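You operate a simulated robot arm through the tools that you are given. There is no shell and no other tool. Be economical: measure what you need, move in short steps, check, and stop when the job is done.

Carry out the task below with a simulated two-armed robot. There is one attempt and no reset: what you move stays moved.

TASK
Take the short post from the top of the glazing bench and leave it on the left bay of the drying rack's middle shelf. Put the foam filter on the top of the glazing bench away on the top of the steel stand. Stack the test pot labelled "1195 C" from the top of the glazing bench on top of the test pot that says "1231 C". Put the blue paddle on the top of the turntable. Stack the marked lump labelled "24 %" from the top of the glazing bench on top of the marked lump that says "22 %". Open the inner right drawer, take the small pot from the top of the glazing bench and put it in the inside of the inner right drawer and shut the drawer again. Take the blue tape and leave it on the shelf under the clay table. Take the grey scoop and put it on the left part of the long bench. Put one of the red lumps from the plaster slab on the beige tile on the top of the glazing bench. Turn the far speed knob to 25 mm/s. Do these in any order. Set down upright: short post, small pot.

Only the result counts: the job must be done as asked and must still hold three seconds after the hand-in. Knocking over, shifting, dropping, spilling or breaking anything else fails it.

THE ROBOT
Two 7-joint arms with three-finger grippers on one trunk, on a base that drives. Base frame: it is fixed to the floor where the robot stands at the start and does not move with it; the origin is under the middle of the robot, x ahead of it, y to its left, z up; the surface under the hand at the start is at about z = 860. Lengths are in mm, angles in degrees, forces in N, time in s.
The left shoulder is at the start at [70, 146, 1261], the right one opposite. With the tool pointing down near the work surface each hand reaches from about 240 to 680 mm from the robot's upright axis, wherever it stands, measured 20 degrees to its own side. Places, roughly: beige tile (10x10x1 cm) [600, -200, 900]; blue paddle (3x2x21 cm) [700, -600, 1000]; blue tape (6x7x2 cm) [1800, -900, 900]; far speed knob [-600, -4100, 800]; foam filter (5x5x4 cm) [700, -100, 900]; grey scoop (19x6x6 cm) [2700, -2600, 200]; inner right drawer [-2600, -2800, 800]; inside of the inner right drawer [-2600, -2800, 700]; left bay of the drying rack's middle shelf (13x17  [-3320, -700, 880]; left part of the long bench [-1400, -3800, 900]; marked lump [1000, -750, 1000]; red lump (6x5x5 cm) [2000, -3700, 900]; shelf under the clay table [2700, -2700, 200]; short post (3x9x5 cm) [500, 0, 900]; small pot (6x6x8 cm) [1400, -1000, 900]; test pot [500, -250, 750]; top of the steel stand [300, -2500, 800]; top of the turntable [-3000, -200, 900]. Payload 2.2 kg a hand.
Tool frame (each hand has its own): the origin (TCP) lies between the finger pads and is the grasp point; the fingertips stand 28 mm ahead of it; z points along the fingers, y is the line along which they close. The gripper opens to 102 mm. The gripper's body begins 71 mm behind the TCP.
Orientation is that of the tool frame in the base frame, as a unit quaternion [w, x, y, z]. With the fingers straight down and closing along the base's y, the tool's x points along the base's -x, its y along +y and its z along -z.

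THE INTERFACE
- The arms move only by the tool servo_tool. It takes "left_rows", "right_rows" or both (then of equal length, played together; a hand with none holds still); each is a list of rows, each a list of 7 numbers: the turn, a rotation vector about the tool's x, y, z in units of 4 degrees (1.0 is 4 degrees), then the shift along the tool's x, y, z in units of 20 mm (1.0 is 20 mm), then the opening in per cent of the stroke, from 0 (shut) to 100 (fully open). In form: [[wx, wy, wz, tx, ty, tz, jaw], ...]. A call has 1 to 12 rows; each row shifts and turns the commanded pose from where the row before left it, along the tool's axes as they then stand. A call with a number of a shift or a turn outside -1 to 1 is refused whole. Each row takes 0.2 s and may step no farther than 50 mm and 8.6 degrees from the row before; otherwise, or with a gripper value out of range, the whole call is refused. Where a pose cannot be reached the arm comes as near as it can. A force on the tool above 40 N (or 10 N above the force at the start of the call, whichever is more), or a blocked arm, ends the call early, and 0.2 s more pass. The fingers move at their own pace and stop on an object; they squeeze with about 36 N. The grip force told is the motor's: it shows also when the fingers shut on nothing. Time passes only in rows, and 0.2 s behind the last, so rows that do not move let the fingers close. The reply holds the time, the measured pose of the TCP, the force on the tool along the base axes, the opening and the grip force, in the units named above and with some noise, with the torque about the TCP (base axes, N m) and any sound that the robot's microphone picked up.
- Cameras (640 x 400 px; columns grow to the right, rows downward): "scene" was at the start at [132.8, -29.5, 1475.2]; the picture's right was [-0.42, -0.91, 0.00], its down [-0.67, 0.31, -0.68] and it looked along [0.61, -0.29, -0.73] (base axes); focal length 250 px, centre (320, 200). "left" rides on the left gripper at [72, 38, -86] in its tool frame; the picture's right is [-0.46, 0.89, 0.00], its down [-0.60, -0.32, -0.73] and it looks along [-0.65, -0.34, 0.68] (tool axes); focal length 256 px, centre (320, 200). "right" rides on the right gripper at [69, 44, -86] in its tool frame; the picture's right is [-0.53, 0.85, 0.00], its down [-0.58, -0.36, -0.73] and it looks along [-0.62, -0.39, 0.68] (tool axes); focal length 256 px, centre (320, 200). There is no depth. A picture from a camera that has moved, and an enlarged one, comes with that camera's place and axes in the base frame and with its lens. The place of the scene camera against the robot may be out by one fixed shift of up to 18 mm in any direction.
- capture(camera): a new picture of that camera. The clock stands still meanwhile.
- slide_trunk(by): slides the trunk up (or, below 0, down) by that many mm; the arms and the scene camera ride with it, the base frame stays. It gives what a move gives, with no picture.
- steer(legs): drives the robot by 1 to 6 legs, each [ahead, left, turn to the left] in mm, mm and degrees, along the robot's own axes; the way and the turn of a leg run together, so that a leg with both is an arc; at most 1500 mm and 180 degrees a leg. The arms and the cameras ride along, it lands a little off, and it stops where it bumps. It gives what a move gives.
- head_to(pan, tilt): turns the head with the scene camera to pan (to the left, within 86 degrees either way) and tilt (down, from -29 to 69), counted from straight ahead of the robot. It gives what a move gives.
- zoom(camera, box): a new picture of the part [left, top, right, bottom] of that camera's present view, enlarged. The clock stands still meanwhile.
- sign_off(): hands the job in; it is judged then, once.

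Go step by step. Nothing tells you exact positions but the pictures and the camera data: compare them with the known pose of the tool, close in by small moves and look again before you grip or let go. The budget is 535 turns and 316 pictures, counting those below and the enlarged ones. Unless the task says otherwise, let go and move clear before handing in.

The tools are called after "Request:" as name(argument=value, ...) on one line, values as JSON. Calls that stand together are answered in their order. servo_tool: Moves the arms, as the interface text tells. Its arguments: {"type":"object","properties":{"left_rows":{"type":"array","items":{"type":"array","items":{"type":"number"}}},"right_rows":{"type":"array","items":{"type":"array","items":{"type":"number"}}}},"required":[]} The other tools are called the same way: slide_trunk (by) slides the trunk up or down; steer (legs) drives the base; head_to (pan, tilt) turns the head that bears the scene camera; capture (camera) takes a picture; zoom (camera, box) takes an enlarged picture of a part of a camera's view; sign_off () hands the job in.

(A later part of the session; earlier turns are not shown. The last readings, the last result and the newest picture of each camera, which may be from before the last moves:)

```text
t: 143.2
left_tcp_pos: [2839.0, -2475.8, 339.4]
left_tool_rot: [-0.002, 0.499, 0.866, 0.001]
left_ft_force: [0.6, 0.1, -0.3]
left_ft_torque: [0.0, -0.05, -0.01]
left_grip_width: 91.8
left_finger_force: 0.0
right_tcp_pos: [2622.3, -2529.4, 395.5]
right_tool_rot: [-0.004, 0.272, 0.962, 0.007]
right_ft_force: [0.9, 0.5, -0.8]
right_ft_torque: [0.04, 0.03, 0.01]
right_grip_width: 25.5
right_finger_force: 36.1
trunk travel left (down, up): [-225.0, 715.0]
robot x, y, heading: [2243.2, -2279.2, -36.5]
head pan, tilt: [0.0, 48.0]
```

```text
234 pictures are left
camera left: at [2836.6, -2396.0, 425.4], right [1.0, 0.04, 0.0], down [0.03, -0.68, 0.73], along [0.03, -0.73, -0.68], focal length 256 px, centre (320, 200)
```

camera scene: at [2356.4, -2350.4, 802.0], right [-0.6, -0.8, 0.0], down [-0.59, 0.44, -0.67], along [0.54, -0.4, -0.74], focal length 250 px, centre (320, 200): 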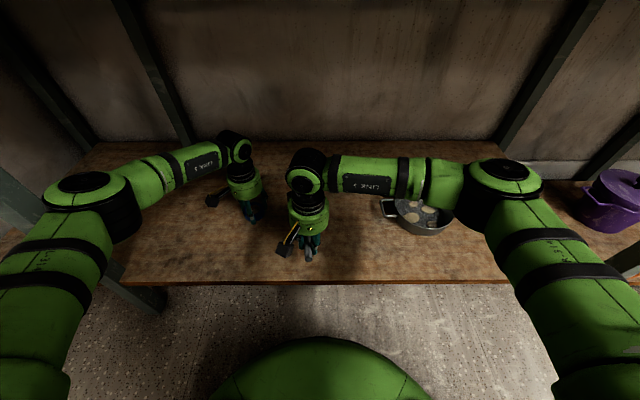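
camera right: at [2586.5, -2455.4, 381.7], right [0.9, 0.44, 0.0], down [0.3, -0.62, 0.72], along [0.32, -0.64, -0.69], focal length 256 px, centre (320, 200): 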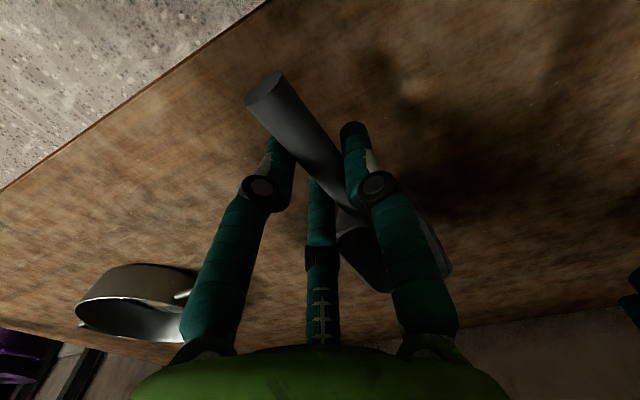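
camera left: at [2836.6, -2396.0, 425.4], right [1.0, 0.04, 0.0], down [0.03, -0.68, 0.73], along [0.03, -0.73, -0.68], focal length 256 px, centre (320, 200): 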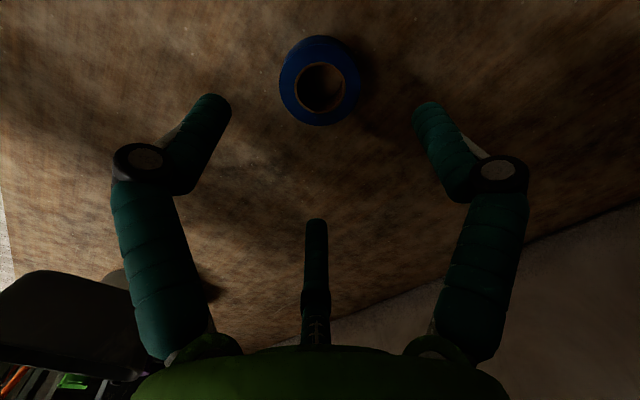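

Tape is on the shelf. Backing out with the scoop, raising, then moving along to the plaster slab.

Request:
steer(legs=[[-360, 0, 0]])

Request:
slide_trunk(by=400)

Request:
slide_trunk(by=250)

Request:
steer(legs=[[0, -1440, 0]])

Request:
head_to(pan=0, tilt=40)

Request:
capture(camera="scene")

```text
t: 145.5
left_tcp_pos: [2551.5, -2264.8, 339.3]
left_tool_rot: [-0.001, 0.5, 0.866, 0.0]
left_ft_force: [-0.8, -1.0, 0.3]
left_ft_torque: [-0.01, 0.0, -0.03]
left_grip_width: 91.9
left_finger_force: 0.1
right_tcp_pos: [2333.3, -2315.5, 395.6]
right_tool_rot: [-0.004, 0.272, 0.962, 0.008]
right_ft_force: [0.4, 0.3, -0.2]
right_ft_torque: [0.01, 0.02, -0.01]
right_grip_width: 25.6
right_finger_force: 35.7
trunk travel left (down, up): [-225.0, 715.0]
robot x, y, heading: [1954.8, -2063.5, -36.7]
head pan, tilt: [0.0, 48.0]
```

```text
t: 149.3
left_tcp_pos: [2551.1, -2264.3, 740.6]
left_tool_rot: [-0.002, 0.501, 0.866, 0.001]
left_ft_force: [0.8, 0.7, 0.0]
left_ft_torque: [-0.05, 0.01, 0.0]
left_grip_width: 91.8
left_finger_force: 0.1
right_tcp_pos: [2334.3, -2315.6, 795.6]
right_tool_rot: [-0.005, 0.272, 0.962, 0.007]
right_ft_force: [-0.9, -0.5, 0.1]
right_ft_torque: [0.04, 0.05, -0.03]
right_grip_width: 25.4
right_finger_force: 36.0
trunk travel left (down, up): [-625.0, 315.0]
robot x, y, heading: [1958.2, -2063.1, -36.7]
head pan, tilt: [0.0, 48.0]
```

```text
t: 151.9
left_tcp_pos: [2550.0, -2263.7, 989.6]
left_tool_rot: [-0.001, 0.501, 0.866, 0.0]
left_ft_force: [-0.2, -0.6, -0.4]
left_ft_torque: [0.0, -0.01, -0.03]
left_grip_width: 91.6
left_finger_force: 0.1
right_tcp_pos: [2334.1, -2316.6, 1045.0]
right_tool_rot: [-0.004, 0.272, 0.962, 0.008]
right_ft_force: [0.0, -0.7, -0.2]
right_ft_torque: [0.01, 0.05, 0.02]
right_grip_width: 25.2
right_finger_force: 35.8
trunk travel left (down, up): [-875.0, 65.0]
robot x, y, heading: [1958.3, -2067.3, -36.8]
head pan, tilt: [0.0, 48.0]
```

```text
t: 159.1
left_tcp_pos: [1700.6, -3415.9, 989.0]
left_tool_rot: [-0.002, 0.497, 0.868, 0.0]
left_ft_force: [-0.2, -1.1, -0.2]
left_ft_torque: [0.0, 0.01, -0.02]
left_grip_width: 91.8
left_finger_force: 0.2
right_tcp_pos: [1483.3, -3468.3, 1045.3]
right_tool_rot: [-0.004, 0.269, 0.963, 0.008]
right_ft_force: [0.3, 0.7, -0.2]
right_ft_torque: [0.04, 0.05, -0.01]
right_grip_width: 25.5
right_finger_force: 36.2
trunk travel left (down, up): [-875.0, 65.0]
robot x, y, heading: [1103.6, -3222.7, -36.2]
head pan, tilt: [0.0, 48.0]
```

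```text
t: 159.8
left_tcp_pos: [1698.6, -3415.5, 990.2]
left_tool_rot: [-0.002, 0.497, 0.868, -0.001]
left_ft_force: [-0.4, 0.8, -1.2]
left_ft_torque: [-0.03, 0.0, -0.03]
left_grip_width: 91.7
left_finger_force: 0.2
right_tcp_pos: [1482.4, -3469.9, 1043.9]
right_tool_rot: [-0.004, 0.268, 0.963, 0.007]
right_ft_force: [-0.3, 0.7, 0.4]
right_ft_torque: [-0.01, 0.01, -0.03]
right_grip_width: 25.5
right_finger_force: 35.8
trunk travel left (down, up): [-875.0, 65.0]
robot x, y, heading: [1105.1, -3225.6, -36.1]
head pan, tilt: [0.0, 40.0]
```

```text
233 pictures are left
camera scene: at [1223.8, -3297.8, 1561.5], right [-0.59, -0.81, 0.0], down [-0.52, 0.38, -0.77], along [0.62, -0.45, -0.64], focal length 250 px, centre (320, 200)
```

scene: 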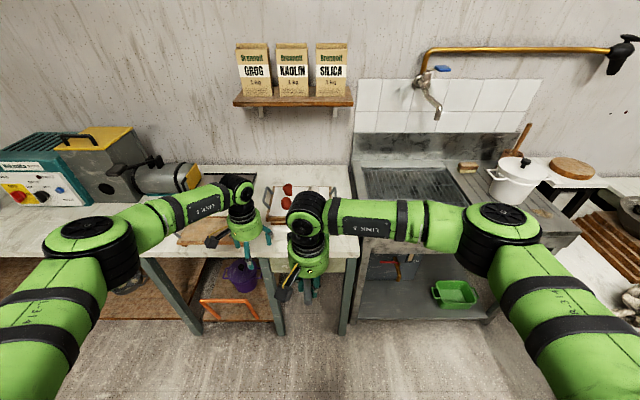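

Request:
steer(legs=[[355, 0, 0]])

Request:
capture(camera="left")

Request:
capture(camera="scene")

```text
t: 162.0
left_tcp_pos: [1984.7, -3621.9, 989.5]
left_tool_rot: [-0.001, 0.496, 0.868, 0.0]
left_ft_force: [-1.1, -0.2, 0.6]
left_ft_torque: [-0.03, -0.02, 0.02]
left_grip_width: 91.9
left_finger_force: 0.1
right_tcp_pos: [1768.6, -3675.2, 1045.2]
right_tool_rot: [-0.004, 0.267, 0.964, 0.007]
right_ft_force: [-0.2, 0.1, -0.1]
right_ft_torque: [-0.03, 0.02, 0.03]
right_grip_width: 25.4
right_finger_force: 35.8
trunk travel left (down, up): [-875.0, 65.0]
robot x, y, heading: [1391.8, -3428.2, -36.1]
head pan, tilt: [0.0, 40.0]
```

```text
232 pictures are left
camera left: at [1980.9, -3541.8, 1076.5], right [1.0, 0.05, 0.0], down [0.03, -0.68, 0.73], along [0.03, -0.73, -0.68], focal length 256 px, centre (320, 200)
```

left: 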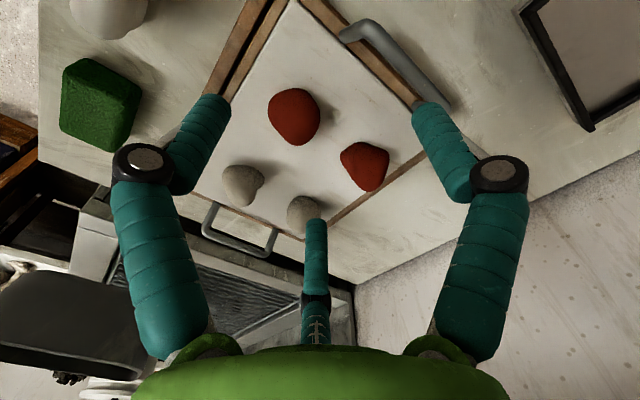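

```text
231 pictures are left
camera scene: at [1507.4, -3504.3, 1561.9], right [-0.59, -0.81, 0.0], down [-0.52, 0.38, -0.77], along [0.62, -0.45, -0.64], focal length 250 px, centre (320, 200)
```

scene: 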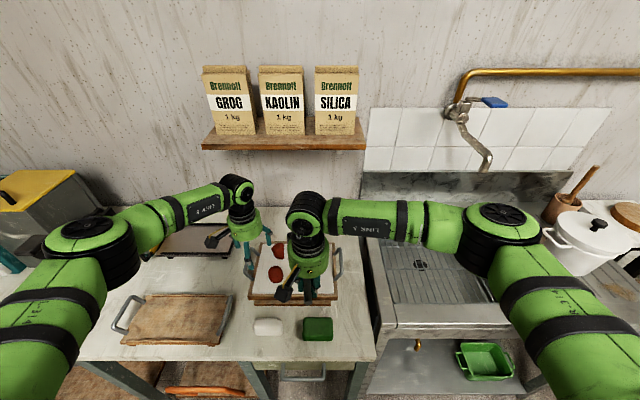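

Request:
servo_tool(left_rows=[[0, 0, 0, -0.73, -0.92, 0, 100], [0, 0, 0, -0.73, -0.92, 0, 100], [0, 0, 0, -0.73, -0.92, 0, 100], [0, 0, 0, 0, 0, 1, 100], [0, 0, 0, 0, 0, 1, 100], [0, 0, 0, 0, 0, 1, 100]])

Request:
capture(camera="left")

```text
t: 163.4
left_tcp_pos: [1964.1, -3676.5, 989.2]
left_tool_rot: [-0.001, 0.495, 0.869, 0.001]
left_ft_force: [-0.4, -0.1, 0.5]
left_ft_torque: [0.01, 0.0, 0.01]
left_grip_width: 102.1
left_finger_force: 0.1
left hand out of reach, approached as far as the arm can: row 3, 4, 5, 6
right_tcp_pos: [1768.9, -3677.6, 1045.6]
right_tool_rot: [-0.004, 0.268, 0.963, 0.008]
right_ft_force: [0.4, -0.9, -0.2]
right_ft_torque: [0.03, 0.06, 0.0]
right_grip_width: 25.6
right_finger_force: 35.8
trunk travel left (down, up): [-875.0, 65.0]
robot x, y, heading: [1388.2, -3432.4, -35.9]
head pan, tilt: [0.0, 40.0]
```

```text
230 pictures are left
camera left: at [1960.4, -3596.0, 1075.7], right [1.0, 0.05, 0.0], down [0.04, -0.68, 0.73], along [0.04, -0.73, -0.68], focal length 256 px, centre (320, 200)
```

left: 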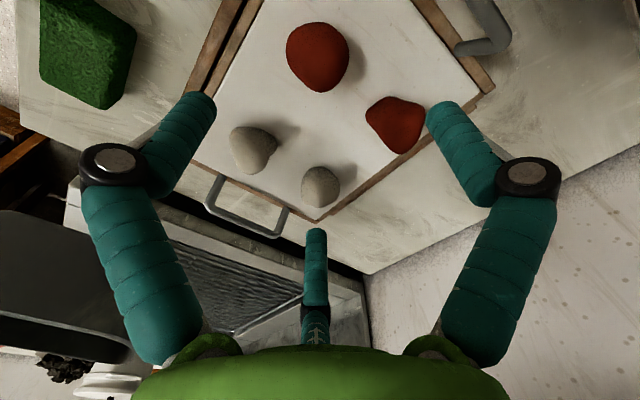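

Request:
servo_tool(left_rows=[[0, 0, 0, 0.3, 0.17, 0, 100], [0, 0, 0, 0, 0, 0, 100], [0, 0, 0, 0, 0, 0, 100], [0, 0, 0, 0, 0, 0, 100], [0, 0, 0, 0, 0, 0, 100], [0, 0, 0, 0, 0, 0, 100]], right_rows=[[0, 0, 0, 0, 0, -1, 0], [0, 0, 0, 0, 0, -1, 0], [0, 0, 0, 0, 0, -1, 0], [0, 0, 0, 0, 0, -1, 0], [0, 0, 0, 0, 0, -1, 0], [0, 0, 0, 0, 0, -1, 0]])

Request:
slide_trunk(by=-90)

Request:
capture(camera="left")

```text
t: 164.8
left_tcp_pos: [1963.0, -3668.7, 990.1]
left_tool_rot: [-0.002, 0.496, 0.868, 0.001]
left_ft_force: [-0.3, 0.2, 0.1]
left_ft_torque: [0.01, 0.01, -0.01]
left_grip_width: 102.3
left_finger_force: 0.1
right_tcp_pos: [1769.8, -3678.6, 1165.4]
right_tool_rot: [-0.004, 0.267, 0.964, 0.007]
right_ft_force: [1.1, 0.6, -1.5]
right_ft_torque: [0.03, 0.02, -0.02]
right_grip_width: 25.5
right_finger_force: 35.8
trunk travel left (down, up): [-875.0, 65.0]
robot x, y, heading: [1384.5, -3429.0, -36.1]
head pan, tilt: [0.0, 40.0]
```

```text
t: 166.1
left_tcp_pos: [1964.0, -3669.1, 899.2]
left_tool_rot: [-0.001, 0.496, 0.868, -0.001]
left_ft_force: [0.4, 0.3, 0.3]
left_ft_torque: [0.02, -0.03, -0.02]
left_grip_width: 101.9
left_finger_force: 0.0
right_tcp_pos: [1770.4, -3678.1, 1075.7]
right_tool_rot: [-0.004, 0.268, 0.963, 0.008]
right_ft_force: [0.5, 0.3, -0.5]
right_ft_torque: [0.0, 0.01, 0.01]
right_grip_width: 25.8
right_finger_force: 36.3
trunk travel left (down, up): [-785.0, 155.0]
robot x, y, heading: [1387.7, -3431.2, -36.1]
head pan, tilt: [0.0, 40.0]
```

```text
229 pictures are left
camera left: at [1960.4, -3589.0, 985.9], right [1.0, 0.05, 0.0], down [0.04, -0.68, 0.73], along [0.03, -0.73, -0.68], focal length 256 px, centre (320, 200)
```

left: 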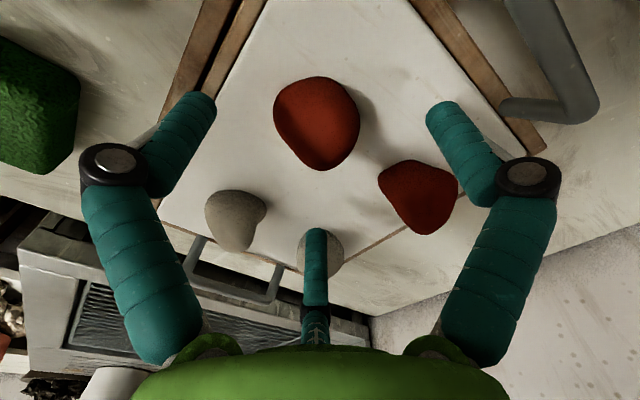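

Request:
servo_tool(left_rows=[[0, 0, 0, 0, 0, 0, 85], [0, 0, 0, 0, 0, 0, 85]])

Request:
slide_trunk(by=-35)

Request:
capture(camera="left")

```text
t: 166.7
left_tcp_pos: [1965.1, -3669.2, 898.9]
left_tool_rot: [-0.002, 0.496, 0.868, 0.0]
left_ft_force: [-0.1, 0.1, 0.3]
left_ft_torque: [0.0, 0.0, -0.02]
left_grip_width: 86.9
left_finger_force: 0.1
right_tcp_pos: [1769.0, -3678.1, 1075.6]
right_tool_rot: [-0.004, 0.267, 0.964, 0.007]
right_ft_force: [-1.3, -0.4, -1.7]
right_ft_torque: [0.01, 0.04, -0.02]
right_grip_width: 25.8
right_finger_force: 35.8
trunk travel left (down, up): [-785.0, 155.0]
robot x, y, heading: [1390.2, -3432.1, -36.1]
head pan, tilt: [0.0, 40.0]
```

```text
t: 167.5
left_tcp_pos: [1963.5, -3669.4, 865.1]
left_tool_rot: [0.0, 0.496, 0.868, -0.001]
left_ft_force: [-0.2, 0.1, -0.7]
left_ft_torque: [-0.01, 0.0, 0.01]
left_grip_width: 86.9
left_finger_force: 0.0
right_tcp_pos: [1770.1, -3678.0, 1039.9]
right_tool_rot: [-0.005, 0.267, 0.964, 0.008]
right_ft_force: [-0.3, 0.4, -0.9]
right_ft_torque: [0.04, 0.02, 0.03]
right_grip_width: 25.5
right_finger_force: 36.6
trunk travel left (down, up): [-750.0, 190.0]
robot x, y, heading: [1390.7, -3429.3, -36.0]
head pan, tilt: [0.0, 40.0]
```

```text
228 pictures are left
camera left: at [1960.3, -3588.8, 951.0], right [1.0, 0.05, 0.0], down [0.04, -0.68, 0.73], along [0.03, -0.73, -0.68], focal length 256 px, centre (320, 200)
```

left: 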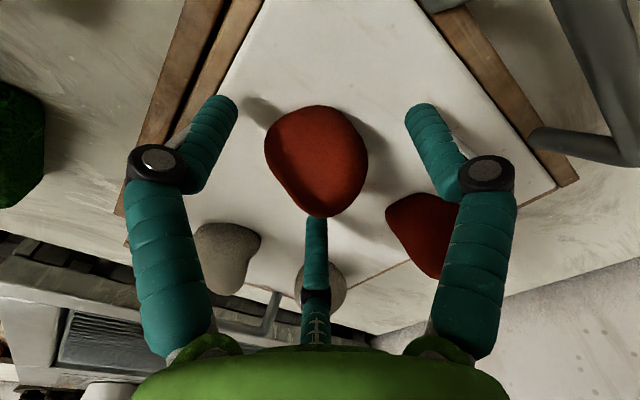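

Request:
servo_tool(left_rows=[[0, 0, 0, 0, 0, 0, 40], [0, 0, 0, 0, 0, 0, 0], [0, 0, 0, 0, 0, 0, 0], [0, 0, 0, 0, 0, 0, 0]])

Request:
slide_trunk(by=60)

Request:
capture(camera="left")

```text
t: 168.5
left_tcp_pos: [1963.8, -3669.5, 864.6]
left_tool_rot: [-0.001, 0.497, 0.868, 0.0]
left_ft_force: [-1.0, 0.1, 3.8]
left_ft_torque: [0.09, 0.13, -0.01]
left_grip_width: 47.1
left_finger_force: 35.9
right_tcp_pos: [1769.3, -3677.7, 1040.5]
right_tool_rot: [-0.004, 0.267, 0.964, 0.007]
right_ft_force: [-0.4, -0.1, -0.8]
right_ft_torque: [0.02, 0.02, 0.03]
right_grip_width: 25.6
right_finger_force: 36.1
trunk travel left (down, up): [-750.0, 190.0]
robot x, y, heading: [1388.8, -3432.4, -36.4]
head pan, tilt: [0.0, 40.0]
```

```text
t: 169.5
left_tcp_pos: [1963.4, -3668.9, 924.9]
left_tool_rot: [-0.002, 0.496, 0.868, 0.0]
left_ft_force: [0.3, 0.2, -1.5]
left_ft_torque: [0.0, 0.01, -0.01]
left_grip_width: 47.3
left_finger_force: 36.2
right_tcp_pos: [1770.2, -3679.9, 1099.3]
right_tool_rot: [-0.004, 0.267, 0.964, 0.007]
right_ft_force: [-0.6, -0.5, -0.2]
right_ft_torque: [-0.01, 0.05, 0.0]
right_grip_width: 25.3
right_finger_force: 35.5
trunk travel left (down, up): [-810.0, 130.0]
robot x, y, heading: [1388.0, -3430.6, -36.2]
head pan, tilt: [0.0, 40.0]
```

```text
227 pictures are left
camera left: at [1961.0, -3589.2, 1010.4], right [1.0, 0.05, 0.0], down [0.04, -0.68, 0.73], along [0.03, -0.73, -0.68], focal length 256 px, centre (320, 200)
```

left: 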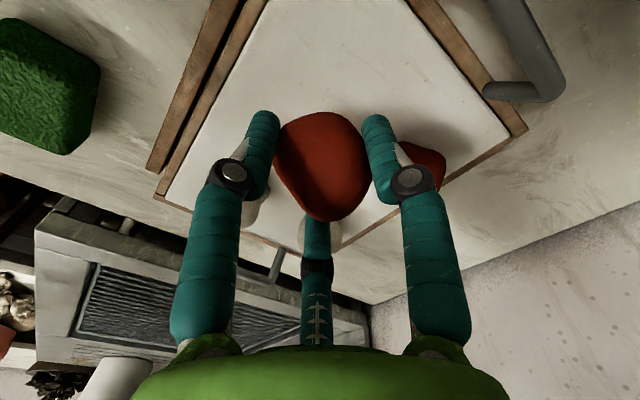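

Red lump held. Backing off, turning to face the long bench's wall, and looking.

Request:
slide_trunk(by=110)

Request:
steer(legs=[[-500, 0, 0], [0, 0, -90]])

Request:
head_to(pan=15, tilt=22)

Request:
capture(camera="scene")

Request:
head_to(pan=-45, tilt=22)

Request:
capture(camera="scene")

```text
t: 170.9
left_tcp_pos: [1964.6, -3669.8, 1034.0]
left_tool_rot: [-0.002, 0.497, 0.868, 0.0]
left_ft_force: [0.7, -0.6, -0.9]
left_ft_torque: [0.01, 0.0, 0.02]
left_grip_width: 47.1
left_finger_force: 36.0
right_tcp_pos: [1770.7, -3678.5, 1210.0]
right_tool_rot: [-0.004, 0.267, 0.964, 0.007]
right_ft_force: [-0.4, 0.3, -1.1]
right_ft_torque: [0.01, 0.05, -0.01]
right_grip_width: 25.6
right_finger_force: 36.2
trunk travel left (down, up): [-920.0, 20.0]
robot x, y, heading: [1392.3, -3428.9, -35.9]
head pan, tilt: [0.0, 40.0]
```

```text
t: 177.7
left_tcp_pos: [744.0, -3710.4, 1035.9]
left_tool_rot: [-0.001, 0.965, 0.264, 0.002]
left_ft_force: [0.9, 1.3, -1.5]
left_ft_torque: [0.0, 0.0, 0.01]
left_grip_width: 47.0
left_finger_force: 36.2
right_tcp_pos: [736.6, -3515.9, 1208.8]
right_tool_rot: [0.003, 0.87, 0.493, 0.009]
right_ft_force: [0.0, -0.6, -1.0]
right_ft_torque: [0.07, -0.02, -0.01]
right_grip_width: 25.4
right_finger_force: 35.8
trunk travel left (down, up): [-920.0, 20.0]
robot x, y, heading: [985.1, -3134.8, -125.8]
head pan, tilt: [0.0, 40.0]
```

```text
t: 178.5
left_tcp_pos: [744.2, -3710.8, 1034.0]
left_tool_rot: [-0.001, 0.965, 0.264, 0.002]
left_ft_force: [-0.3, -0.5, -1.5]
left_ft_torque: [-0.01, -0.02, 0.01]
left_grip_width: 46.6
left_finger_force: 35.7
right_tcp_pos: [735.8, -3515.9, 1209.3]
right_tool_rot: [0.002, 0.87, 0.493, 0.008]
right_ft_force: [-1.4, -0.4, 0.1]
right_ft_torque: [0.06, -0.04, 0.0]
right_grip_width: 25.3
right_finger_force: 36.6
trunk travel left (down, up): [-920.0, 20.0]
robot x, y, heading: [984.5, -3132.7, -126.0]
head pan, tilt: [15.0, 22.0]
```

```text
226 pictures are left
camera scene: at [930.7, -3258.0, 1634.7], right [-0.93, 0.36, 0.0], down [0.13, 0.35, -0.93], along [-0.33, -0.87, -0.38], focal length 250 px, centre (320, 200)
```

scene: 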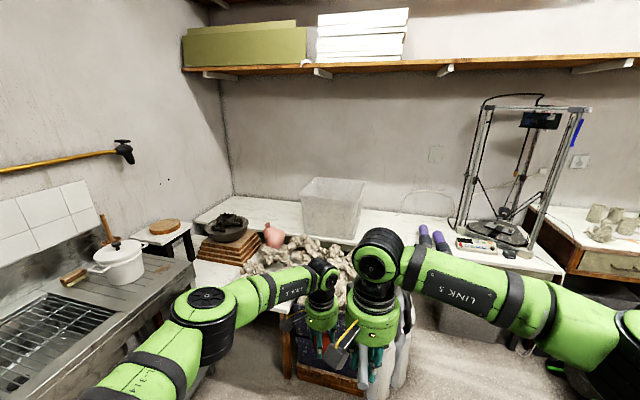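

```text
t: 179.8
left_tcp_pos: [744.8, -3708.9, 1034.1]
left_tool_rot: [-0.001, 0.965, 0.264, 0.001]
left_ft_force: [0.7, -0.4, -1.5]
left_ft_torque: [0.02, -0.01, -0.02]
left_grip_width: 46.9
left_finger_force: 35.8
right_tcp_pos: [734.2, -3517.8, 1210.8]
right_tool_rot: [0.002, 0.87, 0.493, 0.008]
right_ft_force: [0.9, 0.2, -1.3]
right_ft_torque: [0.06, 0.0, -0.03]
right_grip_width: 25.5
right_finger_force: 35.5
trunk travel left (down, up): [-920.0, 20.0]
robot x, y, heading: [987.6, -3134.8, -126.1]
head pan, tilt: [-45.0, 22.0]
```

```text
225 pictures are left
camera scene: at [872.5, -3186.1, 1634.7], right [-0.16, 0.99, 0.0], down [0.37, 0.06, -0.93], along [-0.92, -0.15, -0.37], focal length 250 px, centre (320, 200)
```

scene: 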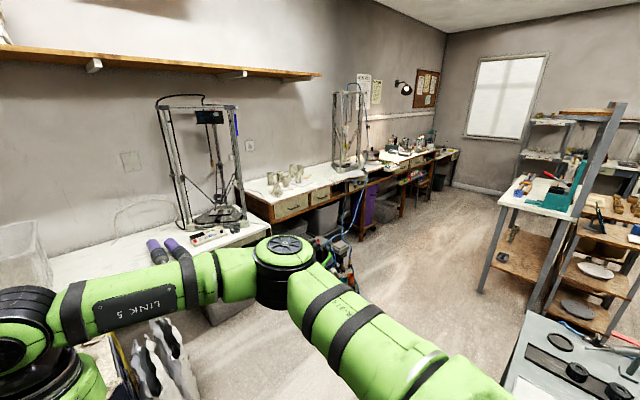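

Request:
zoom(camera="scene", box=[140, 180, 280, 280])

Request:
zoom(camera="scene", box=[230, 130, 430, 270])

Request:
zoom(camera="scene", box=[460, 100, 640, 400])

```text
4.00 times, centred on (210, 230) of scene
camera zoom: at [872.5, -3186.1, 1634.7], right [-0.16, 0.99, 0.0], down [0.37, 0.06, -0.93], along [-0.92, -0.15, -0.37], focal length 1001 px, centre (760, 80)
```

zoom: 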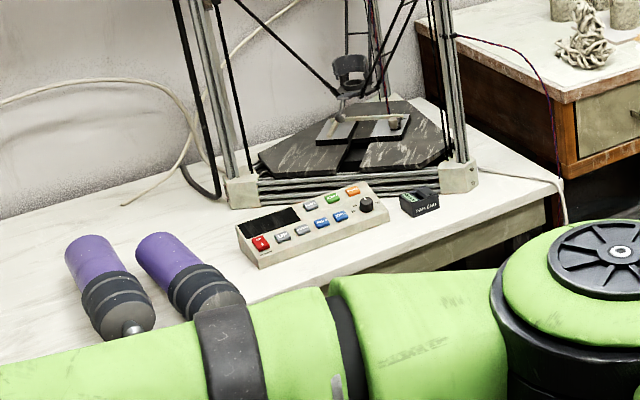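

```text
2.86 times, centred on (330, 200) of scene
camera zoom: at [872.5, -3186.1, 1634.7], right [-0.16, 0.99, 0.0], down [0.37, 0.06, -0.93], along [-0.92, -0.15, -0.37], focal length 715 px, centre (291, 200)
```

zoom: 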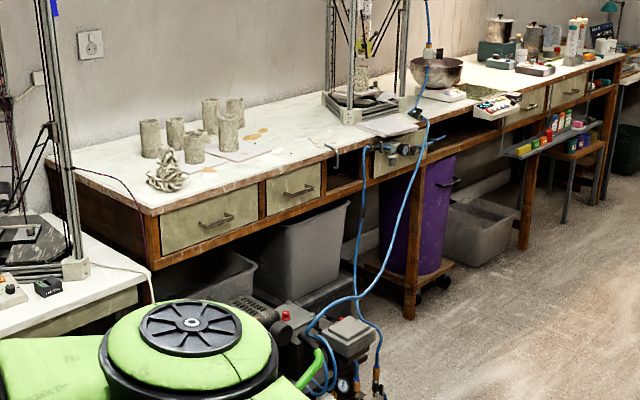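

```text
1.33 times, centred on (550, 250) of scene
camera zoom: at [872.5, -3186.1, 1634.7], right [-0.16, 0.99, 0.0], down [0.37, 0.06, -0.93], along [-0.92, -0.15, -0.37], focal length 334 px, centre (13, 133)
```

zoom: 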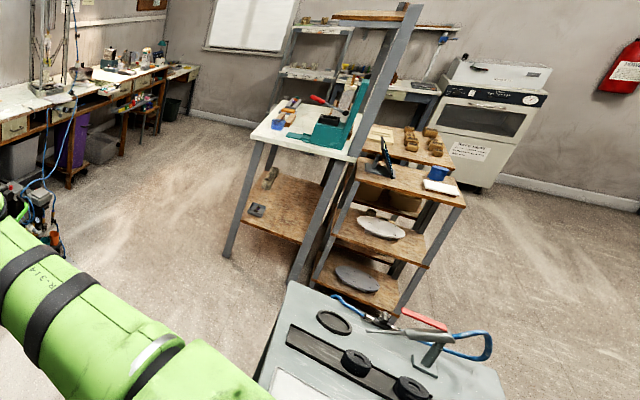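

Request:
steer(legs=[[760, -600, 0]])

Request:
head_to(pan=-20, tilt=35)

Request:
capture(camera="scene")

```text
t: 184.8
left_tcp_pos: [-182.9, -3983.2, 1034.1]
left_tool_rot: [-0.001, 0.964, 0.267, 0.0]
left_ft_force: [-0.8, -0.2, -1.8]
left_ft_torque: [0.03, 0.0, 0.01]
left_grip_width: 46.6
left_finger_force: 36.5
right_tcp_pos: [-192.0, -3788.6, 1211.3]
right_tool_rot: [0.001, 0.868, 0.496, 0.008]
right_ft_force: [0.3, -0.3, -1.1]
right_ft_torque: [0.04, 0.06, 0.0]
right_grip_width: 25.5
right_finger_force: 36.0
trunk travel left (down, up): [-920.0, 20.0]
robot x, y, heading: [50.2, -3407.4, -125.7]
head pan, tilt: [-45.0, 22.0]
```

```text
t: 185.7
left_tcp_pos: [-183.2, -3983.6, 1033.9]
left_tool_rot: [-0.001, 0.964, 0.267, 0.002]
left_ft_force: [0.5, 0.4, -1.2]
left_ft_torque: [-0.02, 0.03, -0.01]
left_grip_width: 46.8
left_finger_force: 35.8
right_tcp_pos: [-193.3, -3789.2, 1208.1]
right_tool_rot: [0.003, 0.868, 0.497, 0.008]
right_ft_force: [0.5, 0.6, -0.4]
right_ft_torque: [0.03, -0.03, 0.0]
right_grip_width: 25.5
right_finger_force: 36.6
trunk travel left (down, up): [-920.0, 20.0]
robot x, y, heading: [51.5, -3406.2, -125.5]
head pan, tilt: [-20.0, 35.0]
```

```text
221 pictures are left
camera scene: at [-40.6, -3493.2, 1614.1], right [-0.57, 0.82, 0.0], down [0.47, 0.32, -0.82], along [-0.68, -0.46, -0.57], focal length 250 px, centre (320, 200)
```

scene: 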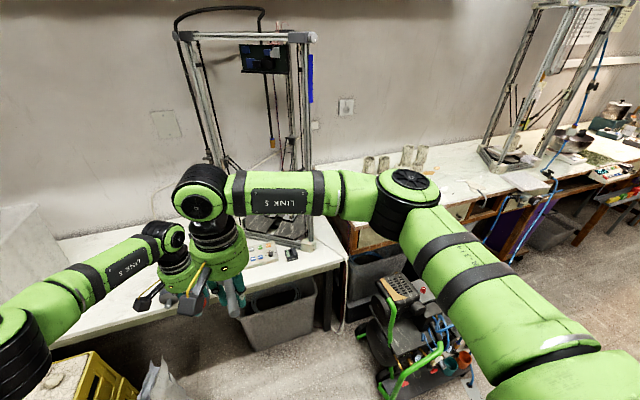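

Request:
servo_tool(left_rows=[[0, 0, 0, 0.92, -0.39, 0, 0], [0, 0, 0, 0.92, -0.39, 0, 0], [0, 0, 0, 0.92, -0.39, 0, 0], [0, 0, 0, 0.92, -0.39, 0, 0], [0, 0, 0, 0.92, -0.39, 0, 0], [0, 0, 0, 0.92, -0.39, 0, 0], [0, 0, 0, 0.92, -0.39, 0, 0], [0, 0, 0, 0.92, -0.39, 0, 0], [0, 0, 0, 0.92, -0.39, 0, 0], [0, 0, 0, 0.92, -0.39, 0, 0]])

Request:
steer(legs=[[440, -265, 0]])

Request:
head_to(pan=-35, tilt=35)

Request:
capture(camera="scene")

Request:
capture(camera="right")

```text
t: 187.9
left_tcp_pos: [-65.4, -3821.1, 1035.2]
left_tool_rot: [-0.001, 0.963, 0.268, 0.0]
left_ft_force: [1.1, 0.8, -2.3]
left_ft_torque: [-0.01, -0.01, -0.01]
left_grip_width: 46.8
left_finger_force: 35.9
right_tcp_pos: [-193.0, -3788.5, 1210.1]
right_tool_rot: [0.002, 0.868, 0.496, 0.008]
right_ft_force: [0.7, 0.0, -0.6]
right_ft_torque: [0.0, 0.0, -0.04]
right_grip_width: 25.3
right_finger_force: 35.5
trunk travel left (down, up): [-920.0, 20.0]
robot x, y, heading: [49.1, -3405.1, -125.4]
head pan, tilt: [-20.0, 35.0]
```

```text
t: 190.5
left_tcp_pos: [-429.4, -3986.8, 1034.9]
left_tool_rot: [-0.002, 0.964, 0.265, 0.004]
left_ft_force: [0.6, -0.2, -1.3]
left_ft_torque: [-0.02, -0.04, -0.02]
left_grip_width: 46.4
left_finger_force: 35.4
right_tcp_pos: [-557.0, -3954.4, 1208.0]
right_tool_rot: [0.003, 0.87, 0.493, 0.011]
right_ft_force: [-1.6, -0.5, -1.5]
right_ft_torque: [0.05, -0.07, -0.04]
right_grip_width: 25.5
right_finger_force: 35.8
trunk travel left (down, up): [-920.0, 20.0]
robot x, y, heading: [-305.0, -3572.6, -125.7]
head pan, tilt: [-20.0, 35.0]
stopped in leg 1: the robot was blocked; the commanded pose is now the measured one
```

```text
t: 191.3
left_tcp_pos: [-424.0, -3986.0, 1035.3]
left_tool_rot: [-0.003, 0.964, 0.265, 0.002]
left_ft_force: [0.0, -0.8, -1.5]
left_ft_torque: [0.04, 0.05, -0.03]
left_grip_width: 46.3
left_finger_force: 36.1
right_tcp_pos: [-552.2, -3954.0, 1209.8]
right_tool_rot: [0.001, 0.87, 0.494, 0.008]
right_ft_force: [-0.7, -0.1, -0.9]
right_ft_torque: [0.04, -0.01, 0.0]
right_grip_width: 25.6
right_finger_force: 35.8
trunk travel left (down, up): [-920.0, 20.0]
robot x, y, heading: [-304.5, -3575.9, -125.9]
head pan, tilt: [-35.0, 35.0]
```

```text
220 pictures are left
camera scene: at [-406.4, -3638.9, 1614.2], right [-0.33, 0.94, 0.0], down [0.54, 0.19, -0.82], along [-0.77, -0.27, -0.57], focal length 250 px, centre (320, 200)
```

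scene: 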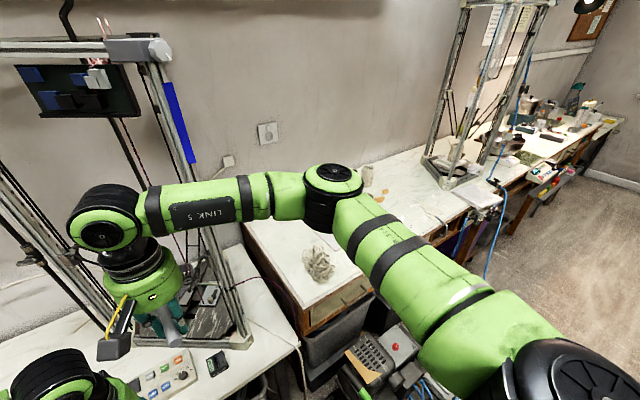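

```text
219 pictures are left
camera right: at [-479.7, -3918.8, 1298.0], right [0.45, -0.89, 0.0], down [-0.62, -0.31, 0.72], along [-0.64, -0.33, -0.69], focal length 256 px, centre (320, 200)
```

right: 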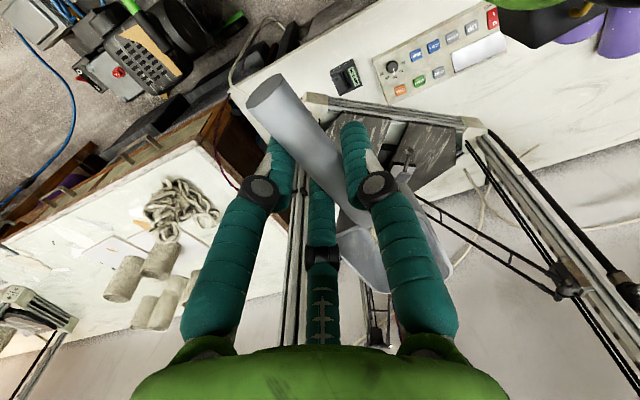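

Request:
head_to(pan=-30, tilt=65)

Request:
capture(camera="scene")

Request:
capture(camera="left")

```text
t: 192.2
left_tcp_pos: [-424.5, -3987.1, 1035.3]
left_tool_rot: [-0.001, 0.964, 0.265, 0.002]
left_ft_force: [-1.2, 0.1, -1.7]
left_ft_torque: [0.03, 0.0, -0.01]
left_grip_width: 46.8
left_finger_force: 35.7
right_tcp_pos: [-553.5, -3953.1, 1209.7]
right_tool_rot: [0.002, 0.869, 0.494, 0.008]
right_ft_force: [-0.1, -0.3, -0.3]
right_ft_torque: [0.02, 0.0, 0.0]
right_grip_width: 25.4
right_finger_force: 36.2
trunk travel left (down, up): [-920.0, 20.0]
robot x, y, heading: [-305.5, -3573.4, -126.1]
head pan, tilt: [-30.0, 65.0]
```

```text
218 pictures are left
camera scene: at [-380.2, -3633.9, 1574.3], right [-0.41, 0.91, 0.0], down [0.83, 0.37, -0.42], along [-0.39, -0.17, -0.91], focal length 250 px, centre (320, 200)
```

scene: 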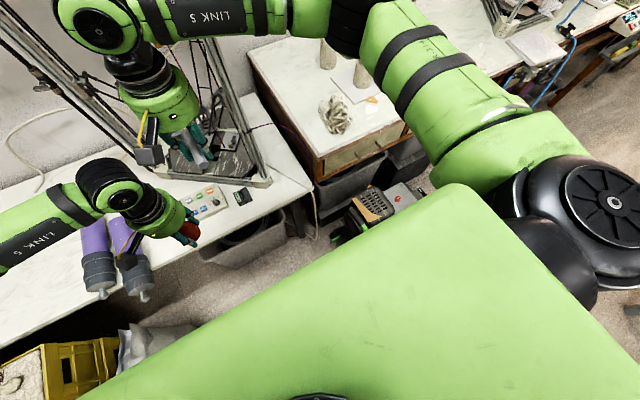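

```text
217 pictures are left
camera left: at [-343.1, -3983.0, 1121.7], right [0.05, -1.0, 0.0], down [-0.68, -0.04, 0.73], along [-0.73, -0.04, -0.68], focal length 256 px, centre (320, 200)
```

left: 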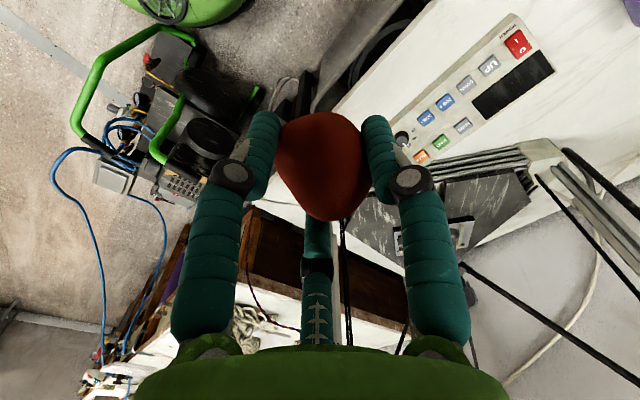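

Something near the base (compressor) stopped me; pictures show it hasn't moved. I move away to the left a bit, swing the scoop hand to the right, and then look at the free strip on the bench's left end.

Request:
steer(legs=[[0, 50, 0]])

Request:
servo_tool(right_rows=[[0, 0, 0, 0.2, -1, 0, 0], [0, 0, 0, 0.2, -1, 0, 0], [0, 0, 0, 0.2, -1, 0, 0], [0, 0, 0, 0.2, -1, 0, 0], [0, 0, 0, 0, -1, 0, 0], [0, 0, 0, 0, -1, 0, 0], [0, 0, 0, 0, -1, 0, 0], [0, 0, 0, 0, -1, 0, 0], [0, 0, 0, 0, -1, 0, 0], [0, 0, 0, 0, -1, 0, 0], [0, 0, 0, 0, -1, 0, 0], [0, 0, 0, 0, -1, 0, 0]])

Request:
servo_tool(right_rows=[[0, 0, 0, 0, -1, 0, 0], [0, 0, 0, 0, -1, 0, 0], [0, 0, 0, 0, -1, 0, 0], [0, 0, 0, 0, -1, 0, 0], [0, 0, 0, 0, -1, 0, 0]])

Request:
head_to(pan=-35, tilt=45)

Request:
capture(camera="scene")

Request:
capture(camera="right")

```text
t: 193.1
left_tcp_pos: [-391.5, -4009.2, 1036.7]
left_tool_rot: [0.001, 0.965, 0.264, 0.003]
left_ft_force: [-0.8, 1.1, -1.4]
left_ft_torque: [-0.04, -0.09, 0.01]
left_grip_width: 46.6
left_finger_force: 35.9
right_tcp_pos: [-521.4, -3976.3, 1210.2]
right_tool_rot: [0.006, 0.87, 0.493, 0.01]
right_ft_force: [-1.1, 0.9, 0.2]
right_ft_torque: [-0.06, -0.1, 0.03]
right_grip_width: 25.3
right_finger_force: 36.1
trunk travel left (down, up): [-920.0, 20.0]
robot x, y, heading: [-267.5, -3601.0, -126.1]
head pan, tilt: [-30.0, 65.0]
```

```text
t: 195.7
left_tcp_pos: [-385.5, -4013.7, 1035.8]
left_tool_rot: [-0.002, 0.965, 0.264, 0.002]
left_ft_force: [-0.4, -0.8, -1.6]
left_ft_torque: [-0.02, -0.02, -0.01]
left_grip_width: 46.5
left_finger_force: 36.0
right_tcp_pos: [-712.6, -3844.9, 1206.9]
right_tool_rot: [0.002, 0.87, 0.493, 0.009]
right_ft_force: [-0.5, -0.2, -0.6]
right_ft_torque: [0.05, 0.01, -0.02]
right_grip_width: 25.4
right_finger_force: 36.0
trunk travel left (down, up): [-920.0, 20.0]
robot x, y, heading: [-262.3, -3602.6, -125.7]
head pan, tilt: [-30.0, 65.0]
```

```text
t: 196.9
left_tcp_pos: [-386.4, -4013.4, 1036.7]
left_tool_rot: [-0.001, 0.964, 0.264, 0.001]
left_ft_force: [0.3, 0.1, -0.9]
left_ft_torque: [-0.01, -0.03, -0.02]
left_grip_width: 46.2
left_finger_force: 35.8
right_tcp_pos: [-797.7, -3793.2, 1204.3]
right_tool_rot: [0.002, 0.87, 0.493, 0.01]
right_ft_force: [1.1, -1.1, -0.3]
right_ft_torque: [0.03, -0.02, -0.02]
right_grip_width: 25.5
right_finger_force: 35.5
trunk travel left (down, up): [-920.0, 20.0]
robot x, y, heading: [-267.3, -3599.9, -125.9]
head pan, tilt: [-30.0, 65.0]
```

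```text
t: 197.8
left_tcp_pos: [-385.6, -4013.4, 1036.1]
left_tool_rot: [-0.003, 0.964, 0.264, 0.002]
left_ft_force: [0.5, -0.2, -1.9]
left_ft_torque: [0.01, 0.05, 0.02]
left_grip_width: 46.6
left_finger_force: 35.8
right_tcp_pos: [-797.5, -3794.0, 1206.7]
right_tool_rot: [0.002, 0.87, 0.493, 0.008]
right_ft_force: [0.1, -0.7, -0.1]
right_ft_torque: [0.03, 0.04, 0.0]
right_grip_width: 25.4
right_finger_force: 35.8
trunk travel left (down, up): [-920.0, 20.0]
robot x, y, heading: [-264.4, -3603.1, -126.2]
head pan, tilt: [-35.0, 45.0]
```

```text
216 pictures are left
camera scene: at [-361.5, -3664.6, 1599.2], right [-0.33, 0.94, 0.0], down [0.67, 0.23, -0.71], along [-0.67, -0.23, -0.71], focal length 250 px, centre (320, 200)
```

scene: 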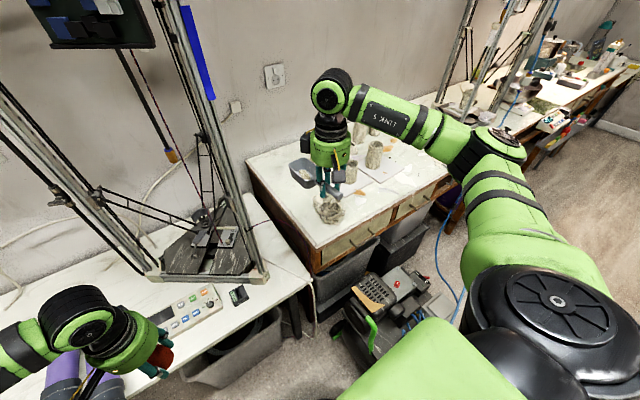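

```text
215 pictures are left
camera right: at [-725.5, -3758.0, 1293.7], right [0.45, -0.89, 0.0], down [-0.62, -0.31, 0.72], along [-0.64, -0.33, -0.69], focal length 256 px, centre (320, 200)
```

right: 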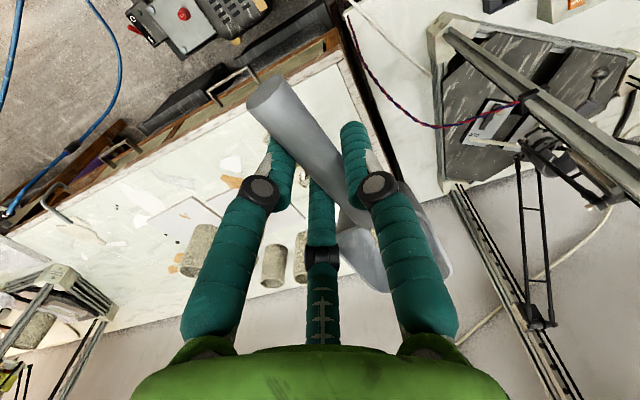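

Request:
steer(legs=[[100, 0, 0]])

Request:
servo_tool(right_rows=[[0, 0, 0, -1, -0.8, 0, 0], [0, 0, 0, -1, -0.8, 0, 0], [0, 0, 0, 0, 0, 1, 0], [0, 0, 0, 0, 0, 1, 0], [0, 0, 0, 0, 0, 1, 0], [0, 0, 0, 0, 0, 1, 0], [0, 0, 0, 0, 0, 1, 0], [0, 0, 0, 0, 0, 1, 0], [0, 0, 0, 0, 0, 1, 0]])

Request:
capture(camera="scene")

Request:
capture(camera="right")

```text
t: 198.9
left_tcp_pos: [-441.3, -4092.1, 1037.4]
left_tool_rot: [-0.001, 0.965, 0.263, 0.001]
left_ft_force: [0.6, 0.2, -1.6]
left_ft_torque: [-0.02, -0.02, -0.03]
left_grip_width: 46.4
left_finger_force: 36.2
right_tcp_pos: [-852.7, -3869.9, 1207.0]
right_tool_rot: [0.002, 0.87, 0.493, 0.007]
right_ft_force: [0.3, 0.7, 0.5]
right_ft_torque: [-0.02, 0.03, -0.02]
right_grip_width: 25.3
right_finger_force: 35.7
trunk travel left (down, up): [-920.0, 20.0]
robot x, y, heading: [-325.6, -3680.4, -126.1]
head pan, tilt: [-35.0, 45.0]
```

```text
t: 200.9
left_tcp_pos: [-445.2, -4094.1, 1036.1]
left_tool_rot: [-0.002, 0.965, 0.263, 0.0]
left_ft_force: [0.0, -0.2, -0.9]
left_ft_torque: [0.01, -0.04, 0.0]
left_grip_width: 46.2
left_finger_force: 36.1
right_tcp_pos: [-901.9, -3889.6, 1064.8]
right_tool_rot: [0.002, 0.871, 0.492, 0.009]
right_ft_force: [-0.8, -0.1, -0.6]
right_ft_torque: [0.03, -0.06, 0.01]
right_grip_width: 25.4
right_finger_force: 35.7
trunk travel left (down, up): [-920.0, 20.0]
robot x, y, heading: [-321.7, -3677.4, -125.9]
head pan, tilt: [-35.0, 45.0]
```

```text
214 pictures are left
camera scene: at [-420.2, -3744.8, 1599.3], right [-0.33, 0.95, 0.0], down [0.67, 0.23, -0.71], along [-0.67, -0.23, -0.71], focal length 250 px, centre (320, 200)
```

scene: 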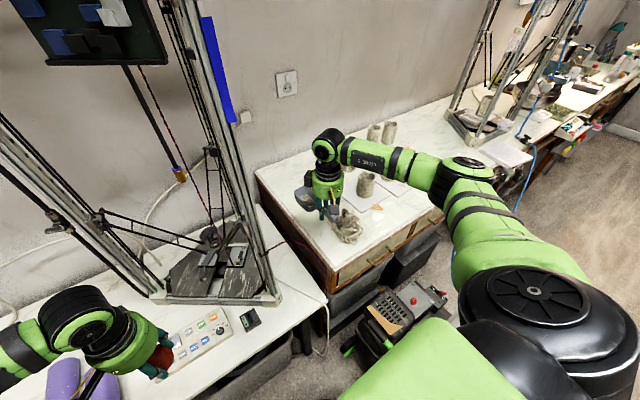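

```text
213 pictures are left
camera right: at [-830.5, -3854.5, 1152.6], right [0.45, -0.89, 0.0], down [-0.62, -0.31, 0.72], along [-0.64, -0.32, -0.69], focal length 256 px, centre (320, 200)
```

right: 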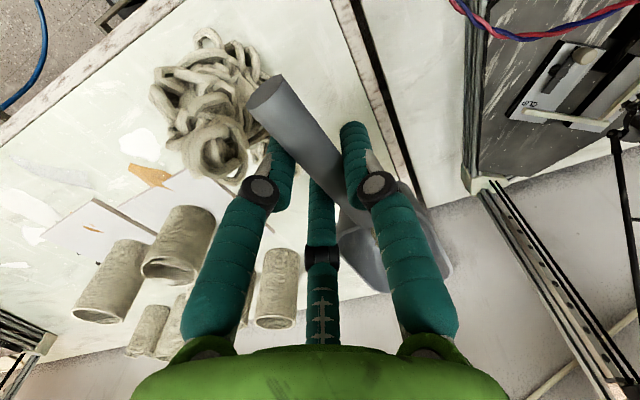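

Request:
servo_tool(right_rows=[[0, 0, 0, 0, -0.9, 1, 0], [0, 0, 0, 0, 0, 1, 0], [0, 0, 0, 0, 0, 1, 0], [0, 0, 0, 0, 0, 1, 0], [0, 0, 0, 0, 0, 1, 0], [0, 0, 0, 0, 0, 0.5, 0]])

Request:
capture(camera="right")

Request:
zoom(camera="scene", box=[260, 120, 420, 240])

```text
t: 202.1
left_tcp_pos: [-441.4, -4093.2, 1037.3]
left_tool_rot: [-0.002, 0.965, 0.263, -0.001]
left_ft_force: [0.5, 1.1, -1.6]
left_ft_torque: [0.03, 0.0, 0.01]
left_grip_width: 46.6
left_finger_force: 36.5
right_tcp_pos: [-915.9, -3880.4, 976.4]
right_tool_rot: [0.003, 0.871, 0.491, 0.007]
right_ft_force: [2.4, 2.0, 3.0]
right_ft_torque: [-0.08, 0.12, -0.01]
right_grip_width: 25.4
right_finger_force: 35.9
trunk travel left (down, up): [-920.0, 20.0]
robot x, y, heading: [-325.6, -3680.9, -125.8]
head pan, tilt: [-35.0, 45.0]
stopped in row 5 (right hand): the force on the tool passed its limit at 48 N (the readings are from after the stop); the commanded pose is now the measured one
```

```text
212 pictures are left
camera right: at [-843.0, -3844.3, 1066.0], right [0.45, -0.89, 0.01], down [-0.62, -0.31, 0.72], along [-0.64, -0.33, -0.69], focal length 256 px, centre (320, 200)
```

right: 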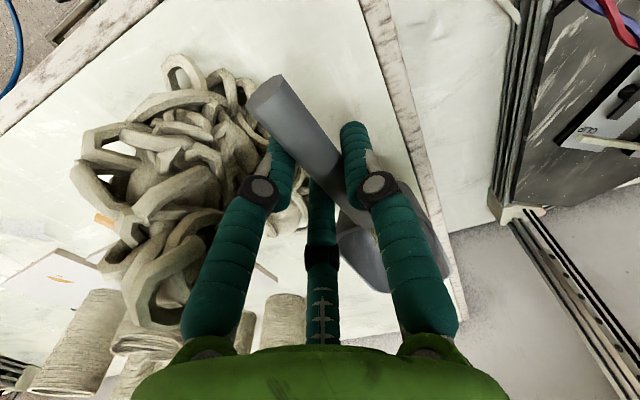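

```text
3.33 times, centred on (340, 180) of scene
camera zoom: at [-415.6, -3742.3, 1599.7], right [-0.33, 0.95, 0.0], down [0.67, 0.23, -0.71], along [-0.67, -0.23, -0.71], focal length 834 px, centre (253, 267)
```

zoom: 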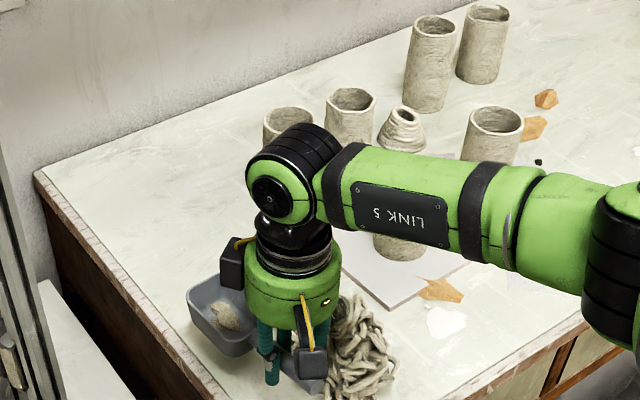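

Request:
servo_tool(right_rows=[[0, 0, 0, 0, 0, 0.1, 0], [0, 0, 0, 0, 0, 0, 0]])

Request:
zoom(camera="right", box=[200, 60, 480, 320])

```text
t: 202.7
left_tcp_pos: [-442.2, -4093.1, 1036.6]
left_tool_rot: [-0.003, 0.965, 0.263, -0.001]
left_ft_force: [0.0, -0.2, -1.3]
left_ft_torque: [-0.02, 0.02, -0.02]
left_grip_width: 46.4
left_finger_force: 36.3
right_tcp_pos: [-917.3, -3880.6, 978.5]
right_tool_rot: [0.004, 0.871, 0.491, 0.002]
right_ft_force: [-3.0, 0.7, 25.8]
right_ft_torque: [0.69, 0.16, -0.03]
right_grip_width: 25.4
right_finger_force: 36.4
trunk travel left (down, up): [-920.0, 20.0]
robot x, y, heading: [-323.4, -3681.1, -125.8]
head pan, tilt: [-35.0, 45.0]
```

```text
1.54 times, centred on (340, 190) of right
camera zoom: at [-844.3, -3845.4, 1065.4], right [0.45, -0.9, 0.01], down [-0.62, -0.3, 0.73], along [-0.65, -0.33, -0.69], focal length 394 px, centre (289, 215)
```

zoom: 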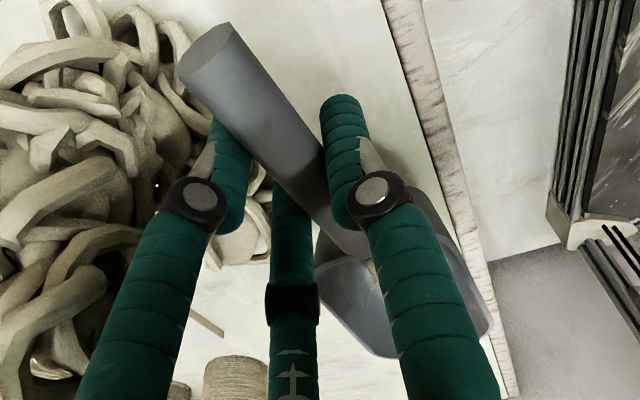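

Torque indicates a fingertip touched the coil pile rather than the scoop the bench; I lift, shift left, and turn the scoop slightly so the hand stays clear of the pile.

Request:
servo_tool(right_rows=[[0, 0, 0, 0, 0, -1, 0], [0, 0, 0, 0, 0, -1, 0], [0, 0, 0, 0, 0.95, -1, 0], [0, 0, 0, 0, 0.95, 0, 0], [0, 0, 0.94, 0, 0, 0, 0], [0, 0, 0.94, 0, 0, 0, 0], [0, 0, 0.94, 0, 0, 0, 0], [0, 0, 0.94, 0, 0, 0, 0], [0, 0, 0, 0, 0, 0, 0]])

Request:
capture(camera="right")

Request:
zoom(camera="scene", box=[260, 120, 420, 240])

```text
t: 204.7
left_tcp_pos: [-443.7, -4093.6, 1036.3]
left_tool_rot: [-0.002, 0.965, 0.263, 0.001]
left_ft_force: [0.5, 0.3, -1.7]
left_ft_torque: [0.03, 0.0, 0.02]
left_grip_width: 46.3
left_finger_force: 36.0
right_tcp_pos: [-886.1, -3900.7, 1033.7]
right_tool_rot: [0.002, 0.928, 0.372, 0.008]
right_ft_force: [-0.1, 0.1, -0.9]
right_ft_torque: [-0.02, -0.01, 0.02]
right_grip_width: 25.7
right_finger_force: 36.4
trunk travel left (down, up): [-920.0, 20.0]
robot x, y, heading: [-322.8, -3678.3, -126.1]
head pan, tilt: [-35.0, 45.0]
```

```text
209 pictures are left
camera right: at [-807.0, -3885.9, 1122.0], right [0.2, -0.98, 0.0], down [-0.68, -0.14, 0.72], along [-0.71, -0.14, -0.69], focal length 256 px, centre (320, 200)
```

right: 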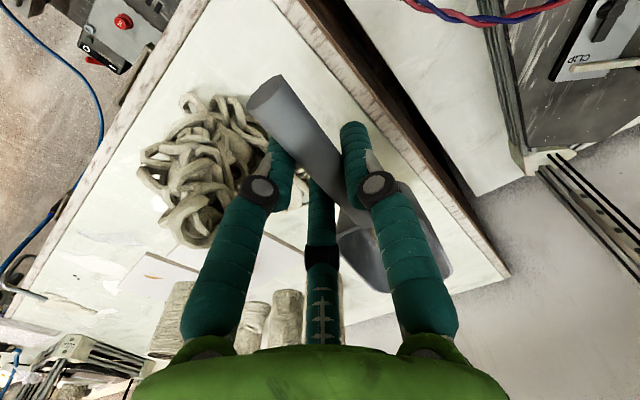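

```text
3.33 times, centred on (340, 180) of scene
camera zoom: at [-419.8, -3744.3, 1599.3], right [-0.33, 0.95, 0.0], down [0.67, 0.23, -0.71], along [-0.67, -0.23, -0.71], focal length 834 px, centre (253, 267)
```

zoom: 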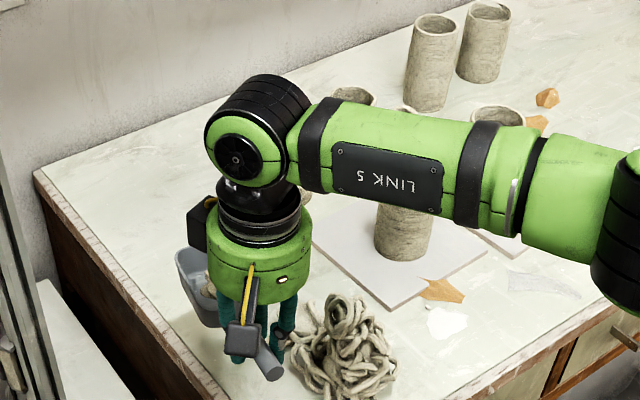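

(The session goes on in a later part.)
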